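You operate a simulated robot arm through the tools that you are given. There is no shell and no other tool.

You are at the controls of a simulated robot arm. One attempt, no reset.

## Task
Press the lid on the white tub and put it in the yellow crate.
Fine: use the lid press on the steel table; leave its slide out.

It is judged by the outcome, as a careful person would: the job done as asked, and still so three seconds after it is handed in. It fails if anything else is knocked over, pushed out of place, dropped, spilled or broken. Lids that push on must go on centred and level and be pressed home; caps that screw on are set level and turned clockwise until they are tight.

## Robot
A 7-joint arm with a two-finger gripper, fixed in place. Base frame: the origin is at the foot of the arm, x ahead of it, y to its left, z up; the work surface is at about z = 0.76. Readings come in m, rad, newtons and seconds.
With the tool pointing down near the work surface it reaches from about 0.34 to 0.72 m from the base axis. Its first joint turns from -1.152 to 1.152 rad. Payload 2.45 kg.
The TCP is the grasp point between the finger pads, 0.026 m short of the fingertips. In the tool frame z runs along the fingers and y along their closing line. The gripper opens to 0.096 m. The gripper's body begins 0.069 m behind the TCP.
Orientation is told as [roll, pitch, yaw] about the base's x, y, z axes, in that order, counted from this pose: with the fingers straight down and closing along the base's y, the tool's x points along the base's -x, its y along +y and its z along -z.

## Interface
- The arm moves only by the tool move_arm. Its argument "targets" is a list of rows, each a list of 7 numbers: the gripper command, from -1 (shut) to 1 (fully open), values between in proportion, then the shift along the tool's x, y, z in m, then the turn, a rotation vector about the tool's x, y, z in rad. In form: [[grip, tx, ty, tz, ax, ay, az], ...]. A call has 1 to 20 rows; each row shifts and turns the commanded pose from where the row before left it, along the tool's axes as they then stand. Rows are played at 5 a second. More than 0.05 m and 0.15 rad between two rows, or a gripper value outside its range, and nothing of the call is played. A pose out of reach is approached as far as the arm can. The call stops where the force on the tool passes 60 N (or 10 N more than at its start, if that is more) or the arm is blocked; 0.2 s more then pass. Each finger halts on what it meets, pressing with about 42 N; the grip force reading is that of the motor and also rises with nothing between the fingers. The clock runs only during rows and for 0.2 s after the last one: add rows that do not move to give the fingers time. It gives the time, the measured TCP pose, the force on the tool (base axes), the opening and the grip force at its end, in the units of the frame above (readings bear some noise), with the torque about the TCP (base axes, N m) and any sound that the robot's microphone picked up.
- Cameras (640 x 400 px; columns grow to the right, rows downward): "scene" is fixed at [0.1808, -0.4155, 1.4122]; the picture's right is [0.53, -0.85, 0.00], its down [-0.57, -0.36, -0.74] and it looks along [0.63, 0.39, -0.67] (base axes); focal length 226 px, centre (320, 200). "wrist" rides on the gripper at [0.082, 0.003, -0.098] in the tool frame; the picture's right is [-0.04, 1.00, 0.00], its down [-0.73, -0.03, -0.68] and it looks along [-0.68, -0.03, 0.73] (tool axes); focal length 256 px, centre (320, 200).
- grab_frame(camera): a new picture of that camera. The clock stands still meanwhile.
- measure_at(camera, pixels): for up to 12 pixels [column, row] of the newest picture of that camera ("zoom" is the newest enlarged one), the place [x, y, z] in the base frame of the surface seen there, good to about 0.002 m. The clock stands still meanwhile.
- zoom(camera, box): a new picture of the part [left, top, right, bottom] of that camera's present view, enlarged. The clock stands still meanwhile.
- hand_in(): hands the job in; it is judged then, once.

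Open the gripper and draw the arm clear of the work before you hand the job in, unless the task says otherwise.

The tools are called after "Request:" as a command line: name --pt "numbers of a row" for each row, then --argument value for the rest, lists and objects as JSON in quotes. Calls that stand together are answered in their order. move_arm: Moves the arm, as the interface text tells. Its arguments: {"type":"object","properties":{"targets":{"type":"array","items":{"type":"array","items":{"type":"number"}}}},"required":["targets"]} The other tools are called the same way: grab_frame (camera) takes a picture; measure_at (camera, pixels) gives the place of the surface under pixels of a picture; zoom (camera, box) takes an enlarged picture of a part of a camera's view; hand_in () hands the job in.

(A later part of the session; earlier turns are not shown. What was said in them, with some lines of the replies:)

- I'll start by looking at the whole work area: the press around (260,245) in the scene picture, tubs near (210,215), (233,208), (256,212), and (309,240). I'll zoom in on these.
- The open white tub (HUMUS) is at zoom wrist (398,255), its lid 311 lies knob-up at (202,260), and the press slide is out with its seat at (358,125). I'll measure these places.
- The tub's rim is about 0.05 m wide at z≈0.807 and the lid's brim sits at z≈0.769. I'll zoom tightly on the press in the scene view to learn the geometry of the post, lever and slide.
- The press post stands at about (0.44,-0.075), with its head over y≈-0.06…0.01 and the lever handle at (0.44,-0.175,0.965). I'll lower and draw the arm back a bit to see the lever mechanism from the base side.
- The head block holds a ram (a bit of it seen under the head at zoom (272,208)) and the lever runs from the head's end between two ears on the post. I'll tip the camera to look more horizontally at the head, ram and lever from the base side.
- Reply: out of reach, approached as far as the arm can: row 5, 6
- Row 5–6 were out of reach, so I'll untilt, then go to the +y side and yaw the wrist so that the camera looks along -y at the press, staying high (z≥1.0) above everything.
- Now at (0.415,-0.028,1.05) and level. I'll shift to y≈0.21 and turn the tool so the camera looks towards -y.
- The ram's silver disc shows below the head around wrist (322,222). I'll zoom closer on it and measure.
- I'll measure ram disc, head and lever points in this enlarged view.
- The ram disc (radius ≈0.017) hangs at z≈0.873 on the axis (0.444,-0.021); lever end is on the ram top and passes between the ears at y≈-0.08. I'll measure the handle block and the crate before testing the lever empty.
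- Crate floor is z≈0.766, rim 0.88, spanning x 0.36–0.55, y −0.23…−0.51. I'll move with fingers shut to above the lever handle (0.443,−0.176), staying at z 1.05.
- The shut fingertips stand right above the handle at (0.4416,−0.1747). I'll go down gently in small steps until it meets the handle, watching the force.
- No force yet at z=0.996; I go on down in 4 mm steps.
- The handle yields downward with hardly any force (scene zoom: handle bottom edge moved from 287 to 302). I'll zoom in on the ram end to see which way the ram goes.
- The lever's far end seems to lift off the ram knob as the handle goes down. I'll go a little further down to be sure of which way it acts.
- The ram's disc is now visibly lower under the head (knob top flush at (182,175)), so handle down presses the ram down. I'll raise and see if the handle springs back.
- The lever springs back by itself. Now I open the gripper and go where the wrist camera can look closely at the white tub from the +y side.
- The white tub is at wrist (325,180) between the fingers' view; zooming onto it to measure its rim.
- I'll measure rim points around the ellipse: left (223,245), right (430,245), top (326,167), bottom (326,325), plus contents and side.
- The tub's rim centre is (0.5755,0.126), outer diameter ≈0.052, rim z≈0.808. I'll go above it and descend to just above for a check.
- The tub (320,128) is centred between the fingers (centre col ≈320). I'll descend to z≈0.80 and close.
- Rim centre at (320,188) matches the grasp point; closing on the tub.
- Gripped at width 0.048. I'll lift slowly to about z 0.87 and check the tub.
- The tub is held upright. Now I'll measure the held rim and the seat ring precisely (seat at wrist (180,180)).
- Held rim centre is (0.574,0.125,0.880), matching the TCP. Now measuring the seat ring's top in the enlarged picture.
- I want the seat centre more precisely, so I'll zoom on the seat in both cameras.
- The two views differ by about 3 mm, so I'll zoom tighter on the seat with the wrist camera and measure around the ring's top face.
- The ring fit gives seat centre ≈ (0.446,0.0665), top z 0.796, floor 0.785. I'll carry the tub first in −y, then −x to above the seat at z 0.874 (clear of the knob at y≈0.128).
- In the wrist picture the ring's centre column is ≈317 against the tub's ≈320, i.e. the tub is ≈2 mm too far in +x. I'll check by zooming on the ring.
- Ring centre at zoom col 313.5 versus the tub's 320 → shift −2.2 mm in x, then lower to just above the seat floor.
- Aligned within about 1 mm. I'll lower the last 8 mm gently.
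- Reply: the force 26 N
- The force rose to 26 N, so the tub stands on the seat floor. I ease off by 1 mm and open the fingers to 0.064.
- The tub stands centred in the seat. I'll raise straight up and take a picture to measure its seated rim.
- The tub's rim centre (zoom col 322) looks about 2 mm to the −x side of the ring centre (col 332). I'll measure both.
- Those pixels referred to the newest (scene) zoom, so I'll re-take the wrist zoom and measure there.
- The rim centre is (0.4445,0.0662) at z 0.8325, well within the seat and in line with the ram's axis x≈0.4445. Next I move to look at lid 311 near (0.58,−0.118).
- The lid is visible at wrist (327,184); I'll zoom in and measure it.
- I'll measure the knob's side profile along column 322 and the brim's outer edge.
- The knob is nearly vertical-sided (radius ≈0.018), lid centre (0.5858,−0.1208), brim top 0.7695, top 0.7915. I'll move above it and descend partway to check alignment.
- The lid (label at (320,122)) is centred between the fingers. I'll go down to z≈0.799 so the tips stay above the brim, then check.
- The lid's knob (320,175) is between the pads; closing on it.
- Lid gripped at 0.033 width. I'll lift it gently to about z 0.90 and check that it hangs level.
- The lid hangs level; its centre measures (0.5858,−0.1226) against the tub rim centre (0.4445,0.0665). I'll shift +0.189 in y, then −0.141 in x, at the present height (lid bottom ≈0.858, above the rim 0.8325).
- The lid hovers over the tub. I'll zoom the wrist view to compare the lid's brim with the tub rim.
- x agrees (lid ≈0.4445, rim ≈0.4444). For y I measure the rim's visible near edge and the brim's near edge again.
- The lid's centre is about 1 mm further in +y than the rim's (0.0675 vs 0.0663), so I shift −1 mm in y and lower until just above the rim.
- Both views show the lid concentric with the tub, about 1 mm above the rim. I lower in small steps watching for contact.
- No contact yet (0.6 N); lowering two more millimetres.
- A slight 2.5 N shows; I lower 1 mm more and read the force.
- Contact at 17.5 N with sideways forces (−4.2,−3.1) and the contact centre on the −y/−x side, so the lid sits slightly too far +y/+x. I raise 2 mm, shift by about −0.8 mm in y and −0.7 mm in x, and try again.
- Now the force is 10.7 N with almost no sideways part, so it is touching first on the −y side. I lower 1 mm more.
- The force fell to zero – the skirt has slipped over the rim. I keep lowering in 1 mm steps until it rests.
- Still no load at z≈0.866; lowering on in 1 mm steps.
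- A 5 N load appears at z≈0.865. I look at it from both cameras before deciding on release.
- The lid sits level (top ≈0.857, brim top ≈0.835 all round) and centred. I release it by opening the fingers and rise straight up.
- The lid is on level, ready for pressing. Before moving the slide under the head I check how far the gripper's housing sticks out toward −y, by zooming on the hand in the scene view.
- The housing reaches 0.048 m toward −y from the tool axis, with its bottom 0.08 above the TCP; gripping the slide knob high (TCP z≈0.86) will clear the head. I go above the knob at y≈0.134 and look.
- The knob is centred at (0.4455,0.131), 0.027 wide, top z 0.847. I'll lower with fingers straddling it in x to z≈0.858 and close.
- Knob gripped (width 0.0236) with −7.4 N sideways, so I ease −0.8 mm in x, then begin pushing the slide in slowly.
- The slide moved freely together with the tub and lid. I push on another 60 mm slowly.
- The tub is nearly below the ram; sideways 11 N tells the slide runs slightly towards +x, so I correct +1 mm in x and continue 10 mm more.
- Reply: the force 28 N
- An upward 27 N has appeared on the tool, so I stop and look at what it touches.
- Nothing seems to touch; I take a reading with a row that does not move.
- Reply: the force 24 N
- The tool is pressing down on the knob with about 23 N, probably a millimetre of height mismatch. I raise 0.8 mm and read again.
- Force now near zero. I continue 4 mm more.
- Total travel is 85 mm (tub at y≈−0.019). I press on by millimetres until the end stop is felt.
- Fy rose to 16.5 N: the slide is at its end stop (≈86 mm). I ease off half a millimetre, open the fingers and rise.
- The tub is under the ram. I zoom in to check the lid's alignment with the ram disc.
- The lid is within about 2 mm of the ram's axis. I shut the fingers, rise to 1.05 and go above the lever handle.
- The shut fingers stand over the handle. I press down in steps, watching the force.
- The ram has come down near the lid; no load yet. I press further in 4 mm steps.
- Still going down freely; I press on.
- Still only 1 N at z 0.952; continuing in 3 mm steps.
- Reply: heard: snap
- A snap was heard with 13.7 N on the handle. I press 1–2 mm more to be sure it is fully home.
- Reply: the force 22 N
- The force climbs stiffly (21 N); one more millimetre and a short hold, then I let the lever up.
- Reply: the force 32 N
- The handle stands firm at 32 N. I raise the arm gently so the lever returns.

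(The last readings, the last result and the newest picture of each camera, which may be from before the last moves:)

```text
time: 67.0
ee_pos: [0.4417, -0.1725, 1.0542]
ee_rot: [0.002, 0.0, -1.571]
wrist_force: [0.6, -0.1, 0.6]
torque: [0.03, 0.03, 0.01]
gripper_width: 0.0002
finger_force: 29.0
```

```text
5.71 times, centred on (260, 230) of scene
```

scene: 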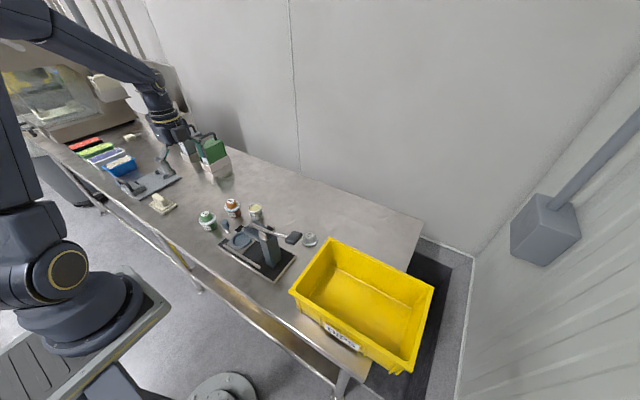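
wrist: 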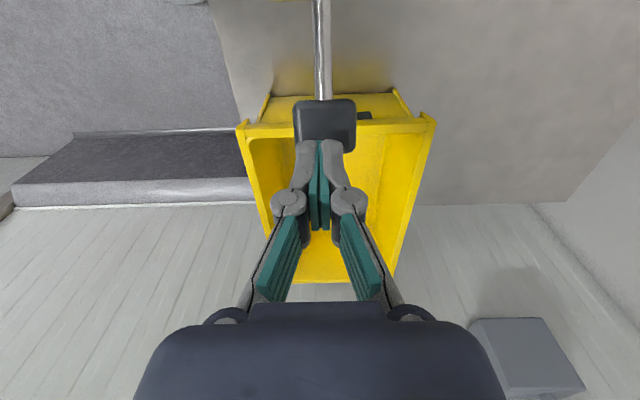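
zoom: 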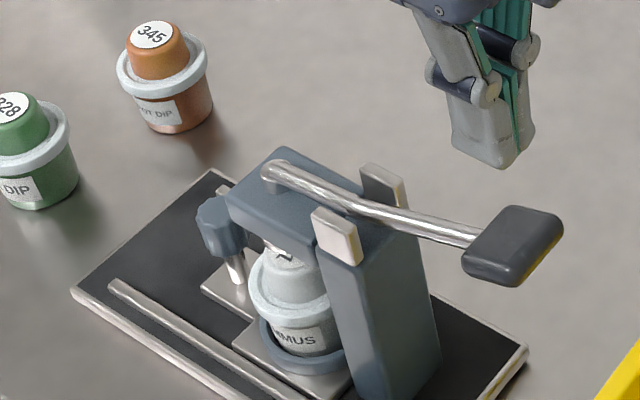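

The lever is back up and the lid looks lower on the tub. Now I move over the slide knob (about (0.446,0.045)) with fingers open.

Request:
move_arm --pt "0.2 0.042 0 0 0 0 0" --pt "0.2 0.042 0.001 0 0 0 0" --pt "0.2 0.042 0.001 0 0 0 0" --pt "0.2 0.042 0.001 0 0 0 0" --pt "0.2 0.042 0.001 0 0 0 0" --pt "0.2 0.042 0 0 0 0 0" --pt "0.2 0 0 0.04 0 0 0" --pt "0.2 0 0 0.03 0 0 0" --pt "0.2 0 0 0 0 0 0"

Request:
grab_frame --camera "wrist"

Request:
zoom --camera "wrist" --box '[270, 70, 370, 190]'

```text
time: 69.0
ee_pos: [0.4472, 0.0788, 0.9831]
ee_rot: [0.0, 0.0, -1.57]
wrist_force: [-0.9, 0.7, 0.8]
torque: [0.04, 0.02, -0.02]
gripper_width: 0.0576
finger_force: 0.0
```

```text
taken
```

wrist: 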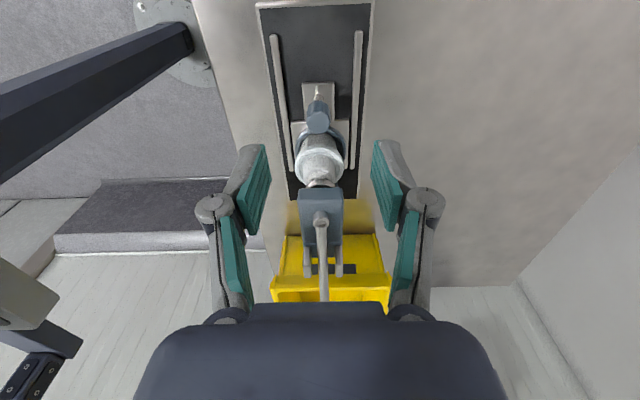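

```text
3.33 times, centred on (320, 130) of wrist
```

zoom: 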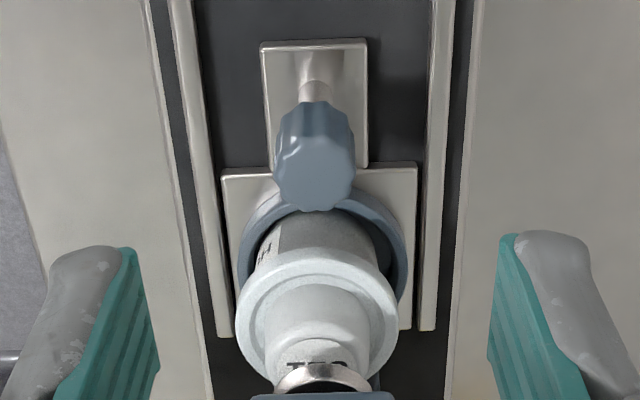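

Request:
measure_at --camera "zoom" --pixels '[[315, 170], [290, 170], [340, 170], [315, 145], [315, 200], [280, 170], [350, 170], [316, 300], [316, 345], [250, 330], [385, 330], [316, 262]]'

```text
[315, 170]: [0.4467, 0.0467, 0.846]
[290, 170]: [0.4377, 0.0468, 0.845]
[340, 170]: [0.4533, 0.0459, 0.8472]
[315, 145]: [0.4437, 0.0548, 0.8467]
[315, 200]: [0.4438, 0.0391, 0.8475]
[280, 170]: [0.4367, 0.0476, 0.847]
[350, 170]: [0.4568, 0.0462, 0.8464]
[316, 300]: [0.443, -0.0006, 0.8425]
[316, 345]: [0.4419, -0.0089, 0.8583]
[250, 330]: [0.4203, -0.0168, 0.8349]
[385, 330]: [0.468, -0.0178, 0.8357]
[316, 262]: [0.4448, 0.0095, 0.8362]
```

The knob is at (0.4455,0.0455). I come down with the fingers around it at TCP (0.446,0.0515,0.8585) and close.

Request:
move_arm --pt "0.2 0 -0.001 0.04 0 0 0" --pt "0.2 -0.013 0 0.03 0 0 0" --pt "0.2 -0.014 0 0.03 0 0 0" --pt "0.2 0 0 0.024 0 0 0" --pt "0.2 0 0 0 0 0 0"

Request:
grab_frame --camera "wrist"

```text
time: 70.2
ee_pos: [0.4468, 0.0515, 0.8589]
ee_rot: [0.001, -0.001, -1.572]
wrist_force: [-0.2, 0.2, -0.4]
torque: [-0.01, 0.0, 0.04]
gripper_width: 0.0577
finger_force: 0.0
```

```text
taken
```

wrist: 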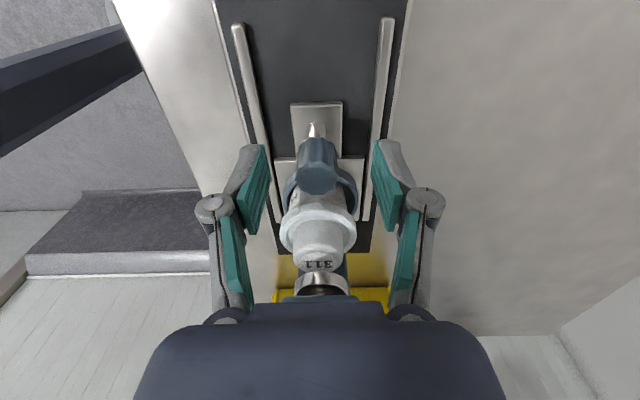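

The knob's centre col ≈317 against the fingers' ≈320, so I shift −1.6 mm in x and close.

Request:
move_arm --pt "0.2 0 -0.0016 0 0 0 0" --pt "-1 0 0 0 0 0 0" --pt "-1 0 0 0 0 0 0" --pt "-1 0 0 0 0 0 0" --pt "-1 0 0 0 0 0 0"

```text
time: 71.4
ee_pos: [0.4446, 0.0515, 0.8585]
ee_rot: [-0.001, 0.0, -1.572]
wrist_force: [0.4, 0.2, -0.8]
torque: [-0.07, -0.01, 0.08]
gripper_width: 0.0233
finger_force: 42.0
```

Gripped squarely with no side force. I pull the slide out slowly towards +y.

Request:
move_arm --pt "-1 0.003 0 0 0 0 0" --pt "-1 0.005 0 0 0 0 0" --pt "-1 0.006 0 0 0 0 0" --pt "-1 0.006 0 0 0 0 0" --pt "-1 0.006 0 0 0 0 0" --pt "-1 0 0 0 0 0 0"

Request:
grab_frame --camera "wrist"

```text
time: 72.8
ee_pos: [0.4445, 0.0778, 0.8586]
ee_rot: [0.003, 0.0, -1.572]
wrist_force: [11.2, -2.3, -0.1]
torque: [-0.09, -0.23, 0.1]
gripper_width: 0.0234
finger_force: 41.7
```

```text
taken
```

wrist: 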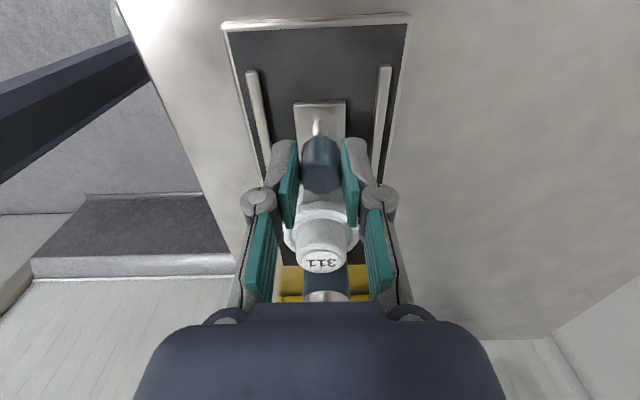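

The slide follows; Fx +11 N so I correct +0.8 mm in x and keep pulling.

Request:
move_arm --pt "-1 0.003 0.0008 0 0 0 0" --pt "-1 0.006 0 0 0 0 0" --pt "-1 0.006 0 0 0 0 0" --pt "-1 0.006 0 0 0 0 0" --pt "-1 0.006 0 0 0 0 0" --pt "-1 0 0 0 0 0 0"

```text
time: 74.2
ee_pos: [0.4445, 0.1046, 0.8591]
ee_rot: [-0.002, 0.0, -1.571]
wrist_force: [1.7, 0.2, -0.6]
torque: [0.45, 0.03, -0.04]
gripper_width: 0.0235
finger_force: 41.9
```

Smooth; 53 mm out. I pull 27 mm more.

Request:
move_arm --pt "-1 0.006 0 0 0 0 0" --pt "-1 0.006 0 0 0 0 0" --pt "-1 0.006 0 0 0 0 0" --pt "-1 0.006 0 0 0 0 0" --pt "-1 0.003 0 0 0 0 0" --pt "-1 0 0 0 0 0 0"

```text
time: 75.6
ee_pos: [0.445, 0.1298, 0.8599]
ee_rot: [0.0, 0.0, -1.571]
wrist_force: [7.4, -0.6, -0.1]
torque: [0.1, -0.16, 0.08]
gripper_width: 0.0232
finger_force: 42.2
```

80 mm out. I go on in 2 mm steps until the outer stop is felt.

Request:
move_arm --pt "-1 0.002 0.0004 0 0 0 0" --pt "-1 0.002 0 0 0 0 0" --pt "-1 0.001 0 0 0 0 0" --pt "-1 0 0 0 0 0 0"

```text
time: 76.6
ee_pos: [0.445, 0.1372, 0.8599]
ee_rot: [0.0, 0.002, -1.57]
wrist_force: [5.5, 0.4, -0.2]
torque: [-0.37, -0.07, 0.0]
gripper_width: 0.0233
finger_force: 42.1
```

One more millimetre at a time to feel for the stop.

Request:
move_arm --pt "-1 0.001 0 0 0 0 0" --pt "-1 0.001 0 0 0 0 0" --pt "-1 0 0 0 0 0 0"

```text
time: 77.4
ee_pos: [0.4453, 0.1371, 0.8593]
ee_rot: [0.0, 0.0, -1.572]
wrist_force: [6.9, -2.8, 0.1]
torque: [0.25, -0.1, -0.04]
gripper_width: 0.0233
finger_force: 41.9
```

Request:
move_arm --pt "-1 0.001 0 0 0 0 0" --pt "-1 0 0 0 0 0 0"

Request:
grab_frame --camera "wrist"

```text
time: 78.0
ee_pos: [0.4461, 0.1381, 0.8604]
ee_rot: [-0.001, -0.003, -1.574]
wrist_force: [7.3, -9.5, -0.5]
torque: [-0.16, -0.14, -0.01]
gripper_width: 0.0234
finger_force: 42.2
```

```text
taken
```

wrist: 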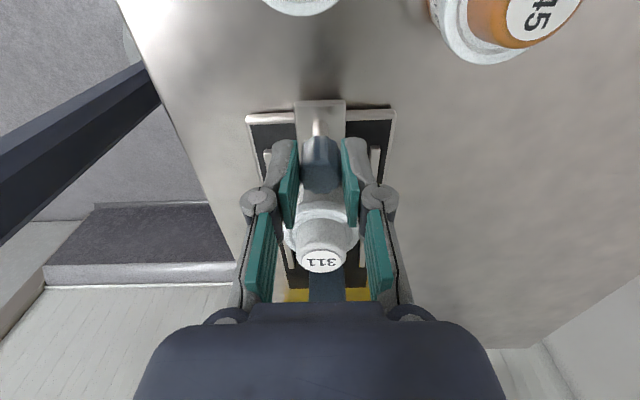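

Fy −9.5 N: the slide is fully out at its stop. I ease off, open the fingers and rise.

Request:
move_arm --pt "-1 -0.0008 0 0 0 0 0" --pt "0.4 0 0 0 0 0 0" --pt "0.4 0 0 0 0 0 0" --pt "0.4 0 0 0 0 0 0" --pt "0.4 0 0 -0.03 0 0 0" --pt "0.4 0 0 -0.04 0 0 0" --pt "0.4 0 0 0 0 0 0"

Request:
zoom --camera "scene" --box '[215, 200, 275, 255]'

Request:
grab_frame --camera "wrist"

Request:
zoom --camera "wrist" --box '[260, 110, 380, 220]'

```text
time: 79.6
ee_pos: [0.4466, 0.1376, 0.9299]
ee_rot: [0.0, 0.001, -1.57]
wrist_force: [0.0, 0.1, 0.2]
torque: [0.01, -0.02, 0.03]
gripper_width: 0.0672
finger_force: 0.0
```

```text
7.27 times, centred on (245, 228) of scene
```

zoom: 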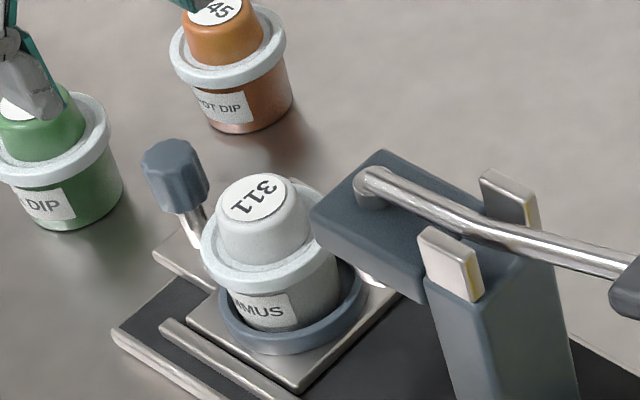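

```text
taken
```

wrist: 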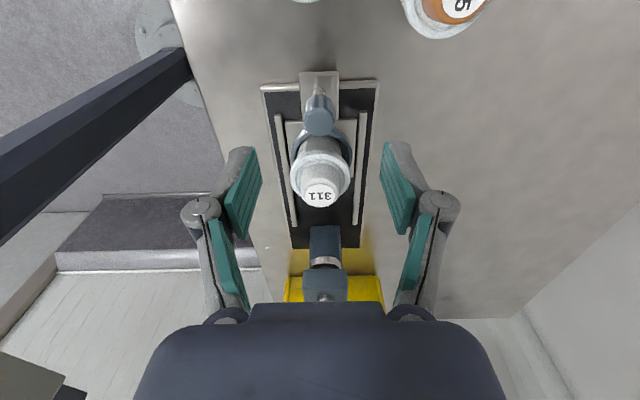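

```text
3.64 times, centred on (320, 165) of wrist
```

zoom: 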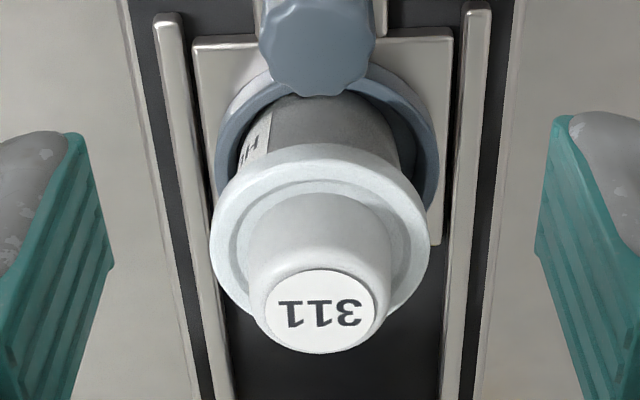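

The tub with lid stands out of the press again. I measure the lid's top and brim to check it is level and lower than before.

Request:
measure_at --camera "zoom" --pixels '[[320, 310], [280, 310], [360, 310], [320, 280], [320, 340], [222, 245], [418, 245], [318, 155], [260, 175], [380, 175], [230, 285], [410, 285]]'

Request:
zoom --camera "scene" --box '[225, 215, 260, 250]'

```text
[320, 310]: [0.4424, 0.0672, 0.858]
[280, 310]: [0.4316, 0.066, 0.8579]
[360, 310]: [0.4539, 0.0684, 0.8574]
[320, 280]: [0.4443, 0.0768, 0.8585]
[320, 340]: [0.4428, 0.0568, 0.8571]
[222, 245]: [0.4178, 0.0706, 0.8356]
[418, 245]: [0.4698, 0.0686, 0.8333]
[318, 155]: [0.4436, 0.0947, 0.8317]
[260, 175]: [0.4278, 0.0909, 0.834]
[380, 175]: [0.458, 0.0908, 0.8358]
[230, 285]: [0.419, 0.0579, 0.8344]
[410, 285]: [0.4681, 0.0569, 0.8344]
```

```text
11.43 times, centred on (242, 232) of scene
```

zoom: 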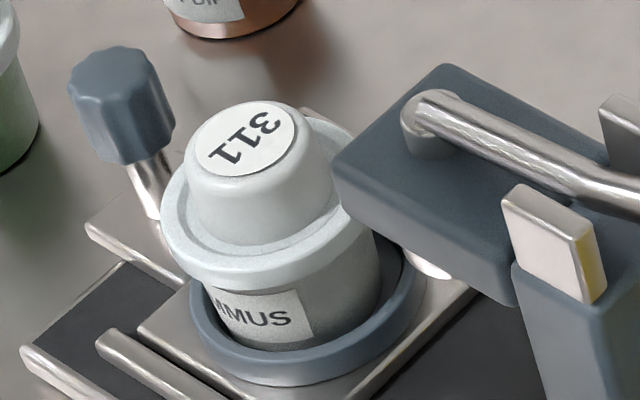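

The lid is level (top 0.858, brim ≈0.8345). For comparison I measure the neighbouring closed tubs 328 and 345.

Request:
zoom --camera "scene" --box '[190, 195, 250, 235]'

Request:
zoom --camera "wrist" --box '[395, 0, 505, 50]'

```text
10.00 times, centred on (220, 215) of scene
```

zoom: 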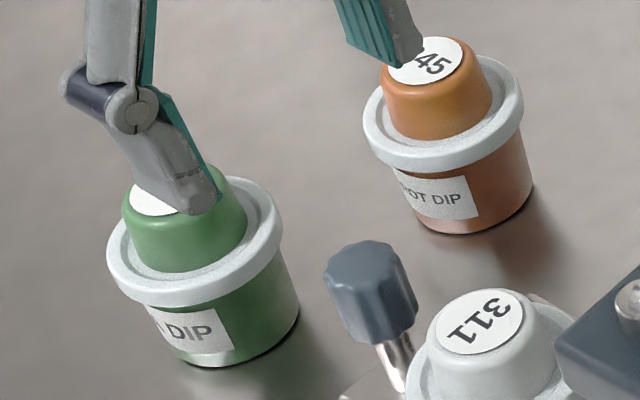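

```text
5.82 times, centred on (450, 25) of wrist
```

zoom: 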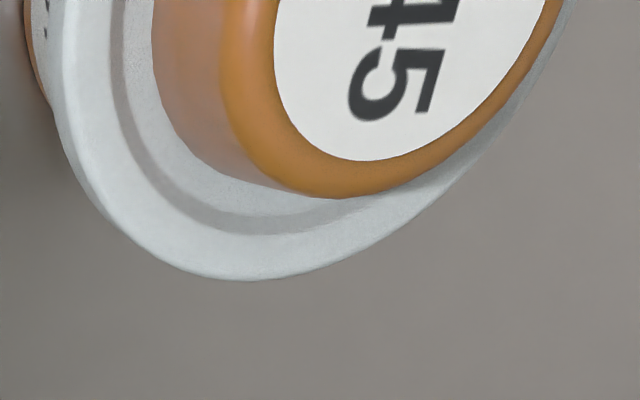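

Request:
measure_at --camera "zoom" --pixels '[[330, 30], [350, 130], [450, 80], [90, 120], [150, 220], [250, 260], [330, 250]]'

Request:
zoom --camera "scene" --box '[190, 195, 250, 235]'

Request:
measure_at --camera "zoom" --pixels '[[445, 65], [425, 72], [375, 135], [420, 160], [490, 135], [510, 90], [440, 230], [155, 200], [125, 250], [200, 290], [270, 240], [215, 362]]'

```text
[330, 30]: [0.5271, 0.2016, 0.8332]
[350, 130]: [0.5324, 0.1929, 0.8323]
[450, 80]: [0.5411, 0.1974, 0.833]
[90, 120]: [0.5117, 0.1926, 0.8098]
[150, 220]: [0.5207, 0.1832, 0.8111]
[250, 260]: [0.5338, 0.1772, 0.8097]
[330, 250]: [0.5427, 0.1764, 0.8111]
```

```text
10.00 times, centred on (220, 215) of scene
```

zoom: 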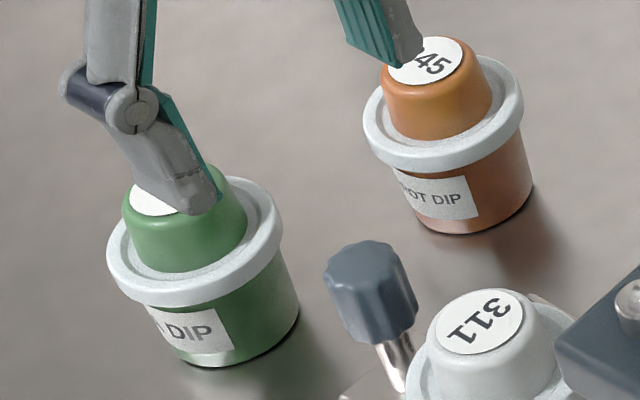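

```text
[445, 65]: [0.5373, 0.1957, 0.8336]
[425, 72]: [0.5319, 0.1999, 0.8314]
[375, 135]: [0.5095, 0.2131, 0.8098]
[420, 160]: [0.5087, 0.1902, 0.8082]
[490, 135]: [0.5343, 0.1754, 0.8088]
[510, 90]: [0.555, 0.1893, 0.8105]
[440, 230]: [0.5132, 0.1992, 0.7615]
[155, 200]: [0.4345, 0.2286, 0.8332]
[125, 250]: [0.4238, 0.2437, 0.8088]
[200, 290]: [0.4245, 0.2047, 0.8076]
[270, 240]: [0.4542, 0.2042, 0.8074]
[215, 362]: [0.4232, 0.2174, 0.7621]
```

Tub 345's closed lid has its top 0.0728 and brim 0.050 above its base; ours is 0.073 and 0.0496 above the seat floor, so the lid is fully home. I now go above the tub with fingers opened to take it.

Request:
move_arm --pt "0.56 -0.035 -0.0015 0 0 0 0" --pt "0.56 -0.035 -0.0015 0 0 0 0" --pt "0.56 0 0 0.03 0 0 0" --pt "0.56 0 0 0.03 0 0 0" --pt "0.56 0 0 0 0 0 0"

Request:
grab_frame --camera "wrist"

```text
time: 80.8
ee_pos: [0.4441, 0.065, 0.8703]
ee_rot: [0.0, 0.001, -1.572]
wrist_force: [-0.3, 0.3, 0.2]
torque: [0.02, -0.02, -0.02]
gripper_width: 0.0747
finger_force: 0.1
```

```text
taken
```

wrist: 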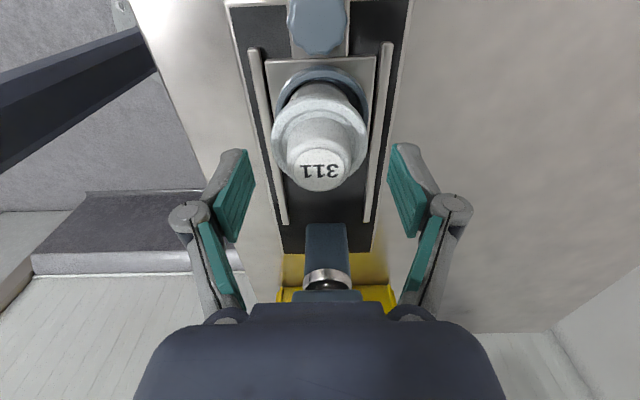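

The lid is centred at col 320 between the pads. I lower to z≈0.828 (tips above the seat ring) and close.

Request:
move_arm --pt "0.56 0.0015 0 0.02 0 0 0" --pt "0.56 0 0 0.016 0 0 0" --pt "0.56 0 0 0.006 0 0 0" --pt "0.56 0 0 0 0 0 0"

Request:
grab_frame --camera "wrist"

```text
time: 81.8
ee_pos: [0.4435, 0.0691, 0.8271]
ee_rot: [0.0, -0.001, -1.571]
wrist_force: [0.3, 0.0, 0.3]
torque: [-0.01, 0.0, 0.02]
gripper_width: 0.0747
finger_force: 0.2
```

```text
taken
```

wrist: 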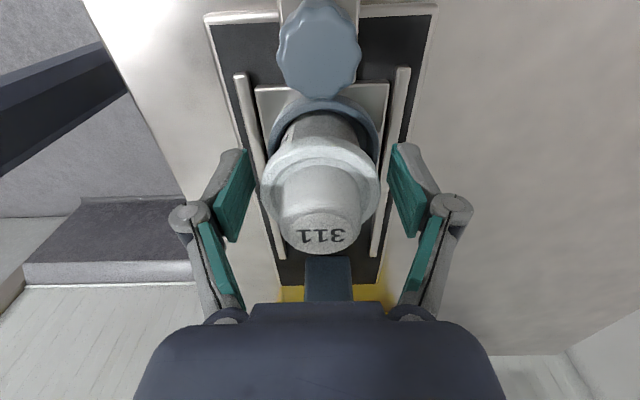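

Well placed around the brim; closing.

Request:
move_arm --pt "-1 0 0 0 0 0 0" --pt "-1 0 0 0 0 0 0" --pt "-1 0 0 0 0 0 0" --pt "-1 0 0 0 0 0 0"

```text
time: 82.8
ee_pos: [0.4429, 0.0682, 0.8289]
ee_rot: [-0.001, -0.002, -1.571]
wrist_force: [-0.9, 0.6, 11.4]
torque: [0.04, 0.05, -0.02]
gripper_width: 0.056
finger_force: 42.1
```

Gripped on the brim at 0.056. I lift a few millimetres slowly and check that the tub comes along.

Request:
move_arm --pt "-1 0 0 -0.002 0 0 0" --pt "-1 0 0 -0.003 0 0 0" --pt "-1 0 0 -0.003 0 0 0" --pt "-1 0 0 0 0 0 0"

Request:
grab_frame --camera "wrist"

Request:
zoom --camera "scene" --box '[222, 210, 272, 255]'

```text
time: 83.8
ee_pos: [0.4429, 0.0696, 0.8363]
ee_rot: [0.001, 0.0, -1.571]
wrist_force: [0.1, -0.4, -0.6]
torque: [0.02, -0.02, 0.01]
gripper_width: 0.0562
finger_force: 42.4
```

```text
taken
```

wrist: 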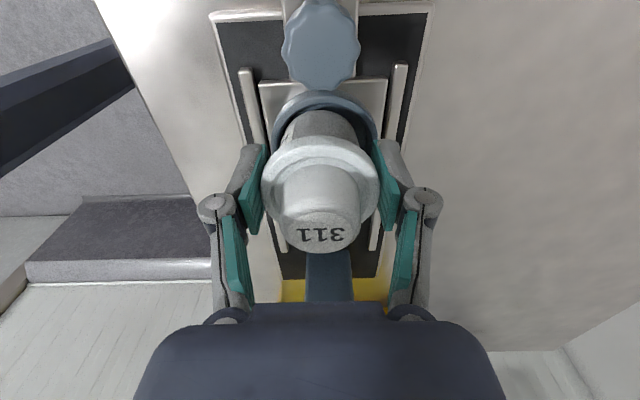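

```text
8.89 times, centred on (247, 232) of scene
```

zoom: 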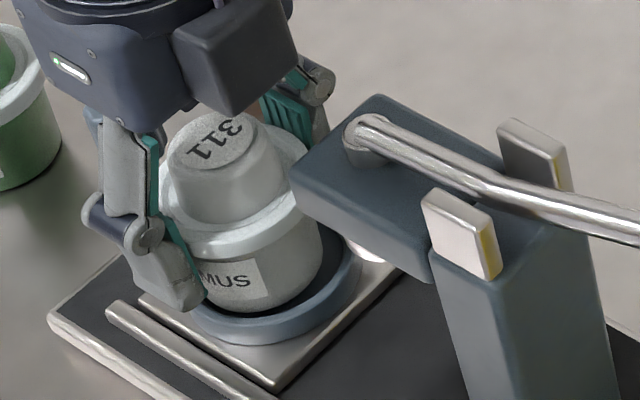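

The tub hangs with its lid as one. I lift straight up to z≈1.075, above the press and lever.

Request:
move_arm --pt "-1 0 0 -0.02 0 0 0" --pt "-1 0 0 -0.04 0 0 0" --pt "-1 0 0 -0.045 0 0 0" --pt "-1 0 0 -0.045 0 0 0" --pt "-1 0 0 -0.045 0 0 0" --pt "-1 0 0 -0.045 0 0 0" --pt "-1 0 0 0 0 0 0"

Request:
grab_frame --camera "scene"

```text
time: 85.4
ee_pos: [0.4413, 0.0709, 1.075]
ee_rot: [0.0, -0.002, -1.571]
wrist_force: [0.3, -0.1, -1.4]
torque: [0.0, 0.04, -0.01]
gripper_width: 0.0561
finger_force: 41.8
```

```text
taken
```

scene: 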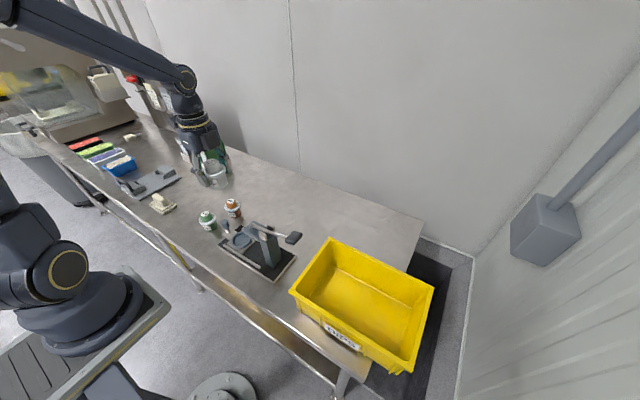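

Clear above the press. I carry it over at this height towards the crate, to about (0.455,−0.37).

Request:
move_arm --pt "-1 -0.03 0.0012 0 0 0 0" --pt "-1 -0.04 0.0012 0 0 0 0" --pt "-1 -0.04 0.0012 0 0 0 0" --pt "-1 -0.04 0.0012 0 0 0 0" --pt "-1 -0.04 0.0012 0 0 0 0" --pt "-1 -0.04 0.0012 0 0 0 0" --pt "-1 -0.04 0.0012 0 0 0 0" --pt "-1 -0.04 0.0012 0 0 0 0" --pt "-1 -0.04 0.0012 0 0 0 0" --pt "-1 -0.04 0.0012 0 0 0 0" --pt "-1 -0.03 0.0012 0 0 0 0" --pt "-1 -0.02 0 0 0 0 0" --pt "-1 0 0 0 0 0 0"

Request:
grab_frame --camera "wrist"

Request:
grab_frame --camera "scene"

```text
time: 88.2
ee_pos: [0.4536, -0.3703, 1.0743]
ee_rot: [0.001, 0.002, -1.57]
wrist_force: [0.0, 0.1, -1.2]
torque: [-0.02, 0.02, -0.01]
gripper_width: 0.056
finger_force: 42.0
```

```text
taken
```

wrist: 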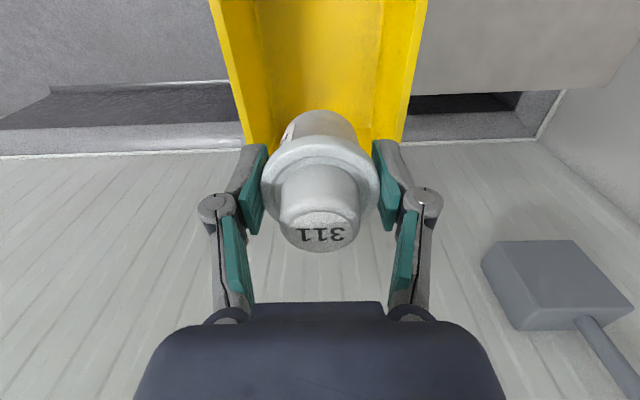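

```text
taken
```

scene: 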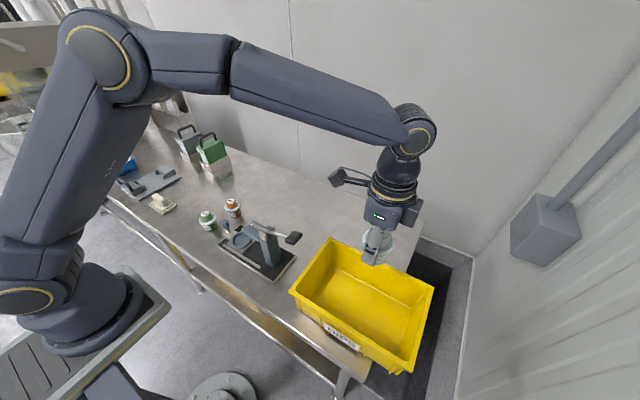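

Above the crate, centred. I lower to z≈0.90 first and check clearances to the crate's walls.

Request:
move_arm --pt "-1 0 0 0.045 0 0 0" --pt "-1 0 0 0.045 0 0 0" --pt "-1 0 0 0.045 0 0 0" --pt "-1 0 0 0.035 0 0 0" --pt "-1 0 0 0 0 0 0"

Request:
grab_frame --camera "wrist"

Request:
zoom --camera "scene" --box '[270, 180, 450, 380]'

```text
time: 89.4
ee_pos: [0.4557, -0.37, 0.906]
ee_rot: [0.0, 0.0, -1.571]
wrist_force: [0.1, -0.9, -1.5]
torque: [0.01, 0.0, -0.02]
gripper_width: 0.0559
finger_force: 41.9
```

```text
taken
```

wrist: 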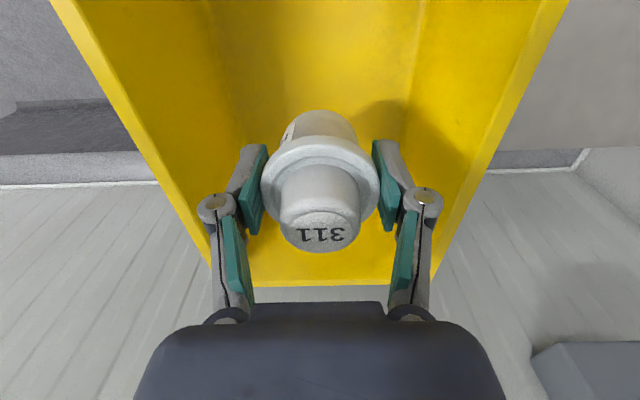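

```text
2.00 times, centred on (360, 280) of scene
```

zoom: 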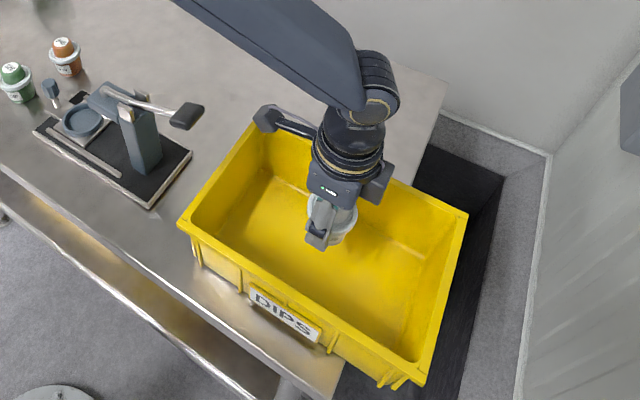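

The hand's camera bracket (zoom (265,120)) is near the crate's +y rim in this view; I measure it before lowering further.

Request:
measure_at --camera "zoom" --pixels '[[265, 118], [258, 125], [272, 112], [290, 125], [250, 135], [240, 150], [330, 195], [380, 190], [300, 290], [268, 240]]'

```text
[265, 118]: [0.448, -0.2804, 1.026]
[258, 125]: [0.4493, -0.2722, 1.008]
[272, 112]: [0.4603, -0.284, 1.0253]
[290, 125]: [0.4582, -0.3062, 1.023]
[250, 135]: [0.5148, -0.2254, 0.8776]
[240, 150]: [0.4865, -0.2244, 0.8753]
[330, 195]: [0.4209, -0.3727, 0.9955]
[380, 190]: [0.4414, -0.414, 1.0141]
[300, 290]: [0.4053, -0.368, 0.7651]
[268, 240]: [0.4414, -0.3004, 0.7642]
```

The camera's lowest part stays about 0.08 above the TCP and inside the rim at y≈−0.265. I shift 15 mm further in −y for margin and lower to just above the floor.

Request:
move_arm --pt "-1 -0.015 0 0.02 0 0 0" --pt "-1 0 0 0.03 0 0 0" --pt "-1 0 0 0.025 0 0 0" --pt "-1 0 0 0.012 0 0 0" --pt "-1 0 0 0.004 0 0 0" --pt "-1 0 0 0 0 0 0"

```text
time: 90.8
ee_pos: [0.4545, -0.3855, 0.8155]
ee_rot: [0.0, 0.0, -1.572]
wrist_force: [0.8, 0.7, 0.0]
torque: [0.02, 0.01, -0.01]
gripper_width: 0.0558
finger_force: 42.3
```

At z 0.8155; I lower in small steps until the tub touches the crate's floor.

Request:
move_arm --pt "-1 0 0 0.002 0 0 0" --pt "-1 0 0 0.001 0 0 0" --pt "-1 0 0 0.001 0 0 0" --pt "-1 0 0 0 0 0 0"

```text
time: 91.8
ee_pos: [0.4543, -0.3846, 0.812]
ee_rot: [0.0, -0.001, -1.57]
wrist_force: [0.3, 0.0, -0.3]
torque: [0.04, 0.0, 0.0]
gripper_width: 0.056
finger_force: 42.2
```

No contact yet; lowering further by millimetres.

Request:
move_arm --pt "-1 0 0 0.001 0 0 0" --pt "-1 0 0 0.001 0 0 0" --pt "-1 0 0 0 0 0 0"

```text
time: 92.6
ee_pos: [0.4546, -0.3847, 0.8101]
ee_rot: [0.001, -0.001, -1.569]
wrist_force: [-2.0, 2.3, 8.1]
torque: [0.04, 0.04, 0.0]
gripper_width: 0.0561
finger_force: 41.9
```

8 N: the tub stands on the crate's floor. I open the fingers and check.

Request:
move_arm --pt "0.56 0 0 0 0 0 0" --pt "0.56 0 0 0 0 0 0" --pt "0.56 0 0 0 0 0 0" --pt "0.56 0 0 0 0 0 0"

Request:
grab_frame --camera "wrist"

```text
time: 93.6
ee_pos: [0.4544, -0.3853, 0.808]
ee_rot: [0.0, 0.001, -1.569]
wrist_force: [-0.5, 0.1, 0.5]
torque: [0.0, -0.02, 0.0]
gripper_width: 0.0749
finger_force: 0.1
```

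```text
taken
```

wrist: 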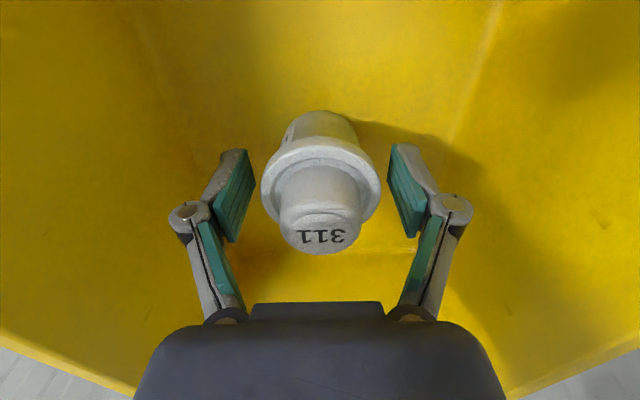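

The tub stands upright and free of the pads. I rise straight up out of the crate to z≈1.09.

Request:
move_arm --pt "0.56 0 0 -0.02 0 0 0" --pt "0.56 0 0 -0.04 0 0 0" --pt "0.56 0 0 -0.045 0 0 0" --pt "0.56 0 0 -0.045 0 0 0" --pt "0.56 0 0 -0.045 0 0 0" --pt "0.56 0 0 -0.045 0 0 0" --pt "0.56 0 0 -0.045 0 0 0" --pt "0.56 0 0 0 0 0 0"

Request:
grab_frame --camera "scene"

Request:
zoom --camera "scene" --box '[290, 220, 440, 380]'

```text
time: 95.4
ee_pos: [0.457, -0.3839, 1.0945]
ee_rot: [0.001, 0.0, -1.571]
wrist_force: [0.1, 0.3, 0.4]
torque: [-0.01, 0.0, 0.01]
gripper_width: 0.0748
finger_force: 0.0
```

```text
taken
```

scene: 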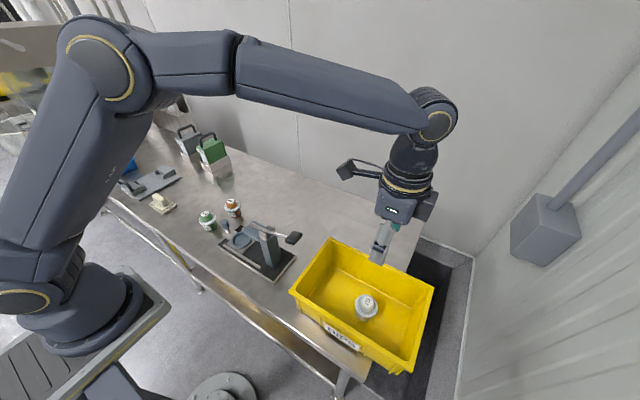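

```text
2.50 times, centred on (365, 300) of scene
```

zoom: 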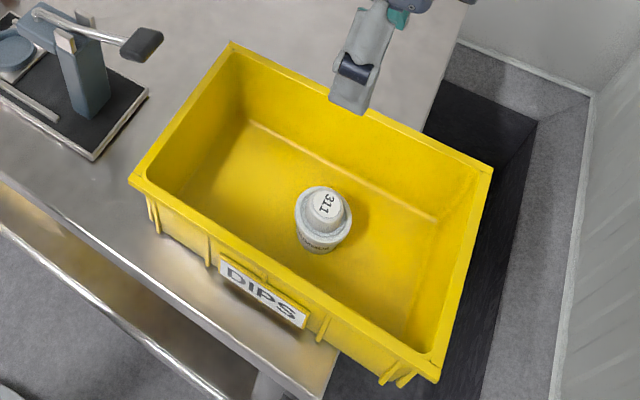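

The tub stands upright in the crate. I open the gripper fully and draw the arm back to near its starting place, high above everything, then check the press.

Request:
move_arm --pt "1 0 0 -0.045 0 0 0" --pt "1 0 0 -0.045 0 0 0" --pt "1 0.045 0 0 0 0 0" --pt "1 0.045 0 0 0 0 0" --pt "1 0.045 0 0 0 0 0" --pt "1 0.045 0 0 0 0 0" --pt "1 0.045 0 0 0 0 0" --pt "1 0.045 0 0 0 0 0" --pt "1 0.045 0 0 0 0 0" --pt "1 0.045 0 0 0 0 0" --pt "1 0 0 0 0 0 0"

Request:
grab_frame --camera "scene"

Request:
zoom --camera "scene" --box '[190, 190, 310, 290]'

```text
time: 97.8
ee_pos: [0.4554, -0.0239, 1.1833]
ee_rot: [-0.001, 0.002, -1.571]
wrist_force: [-0.7, -0.1, -0.6]
torque: [-0.01, 0.01, 0.02]
gripper_width: 0.0962
finger_force: 0.0
```

```text
taken
```

scene: 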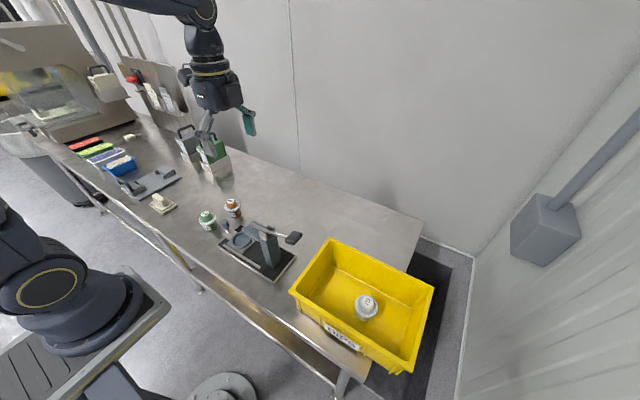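

```text
4.00 times, centred on (250, 240) of scene
```

zoom: 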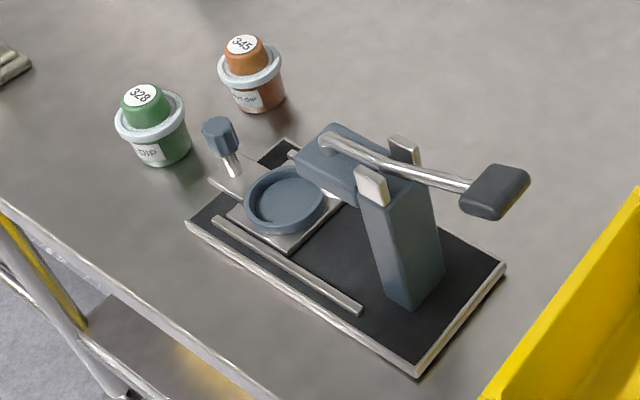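

The slide is out, the lever up, neighbours undisturbed. One last close look at the tub in the crate at (366,307).

Request:
zoom --camera "scene" --box '[346, 287, 386, 327]'

Request:
measure_at --camera "zoom" --pixels '[[335, 150], [310, 150], [360, 150], [230, 190], [420, 190], [320, 250], [320, 340]]'

```text
10.00 times, centred on (366, 307) of scene
```

zoom: 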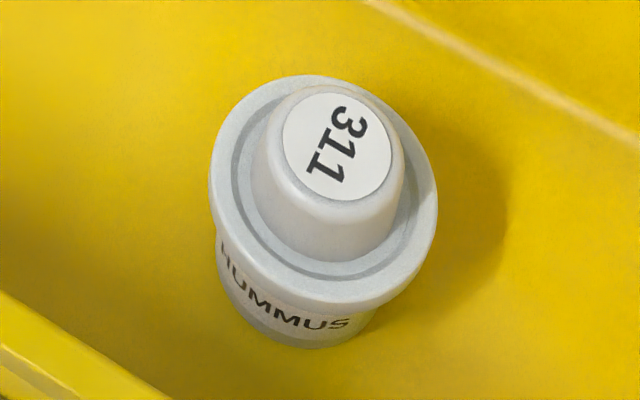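

```text
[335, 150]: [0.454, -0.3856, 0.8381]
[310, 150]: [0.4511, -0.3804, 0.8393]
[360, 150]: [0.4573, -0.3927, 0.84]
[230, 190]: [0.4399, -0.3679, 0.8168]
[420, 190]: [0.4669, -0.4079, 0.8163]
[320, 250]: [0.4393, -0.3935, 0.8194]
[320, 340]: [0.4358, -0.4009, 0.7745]
```

The lid is level and home (top 0.839, brim ≈0.8165, 0.073 and 0.05 above the crate floor), the tub is upright in the yellow crate, and the arm is clear with the gripper open. I hand the job in.

Request:
hand_in

```text
The job is handed in.
```

The white tub (HUMMUS) now has its lid, 311, pressed on. It is standing upright in the yellow crate, and the job is handed in.

- **Lid:** I pressed it on with the lid press and heard it snap. It is level, and it sits at the same height above the tub's base as the lid on the closed tub next to it, 345, so I take it to be fully home.
- **Press:** The slide is pulled back out to its stop, and the lever is up.
- **Surroundings:** The neighbouring tubs, the press and the crate look undisturbed in the last pictures.
- **Arm:** It is drawn back above the work with the gripper open.

Before starting, I pushed the lever down once with the press empty to see which way it worked.
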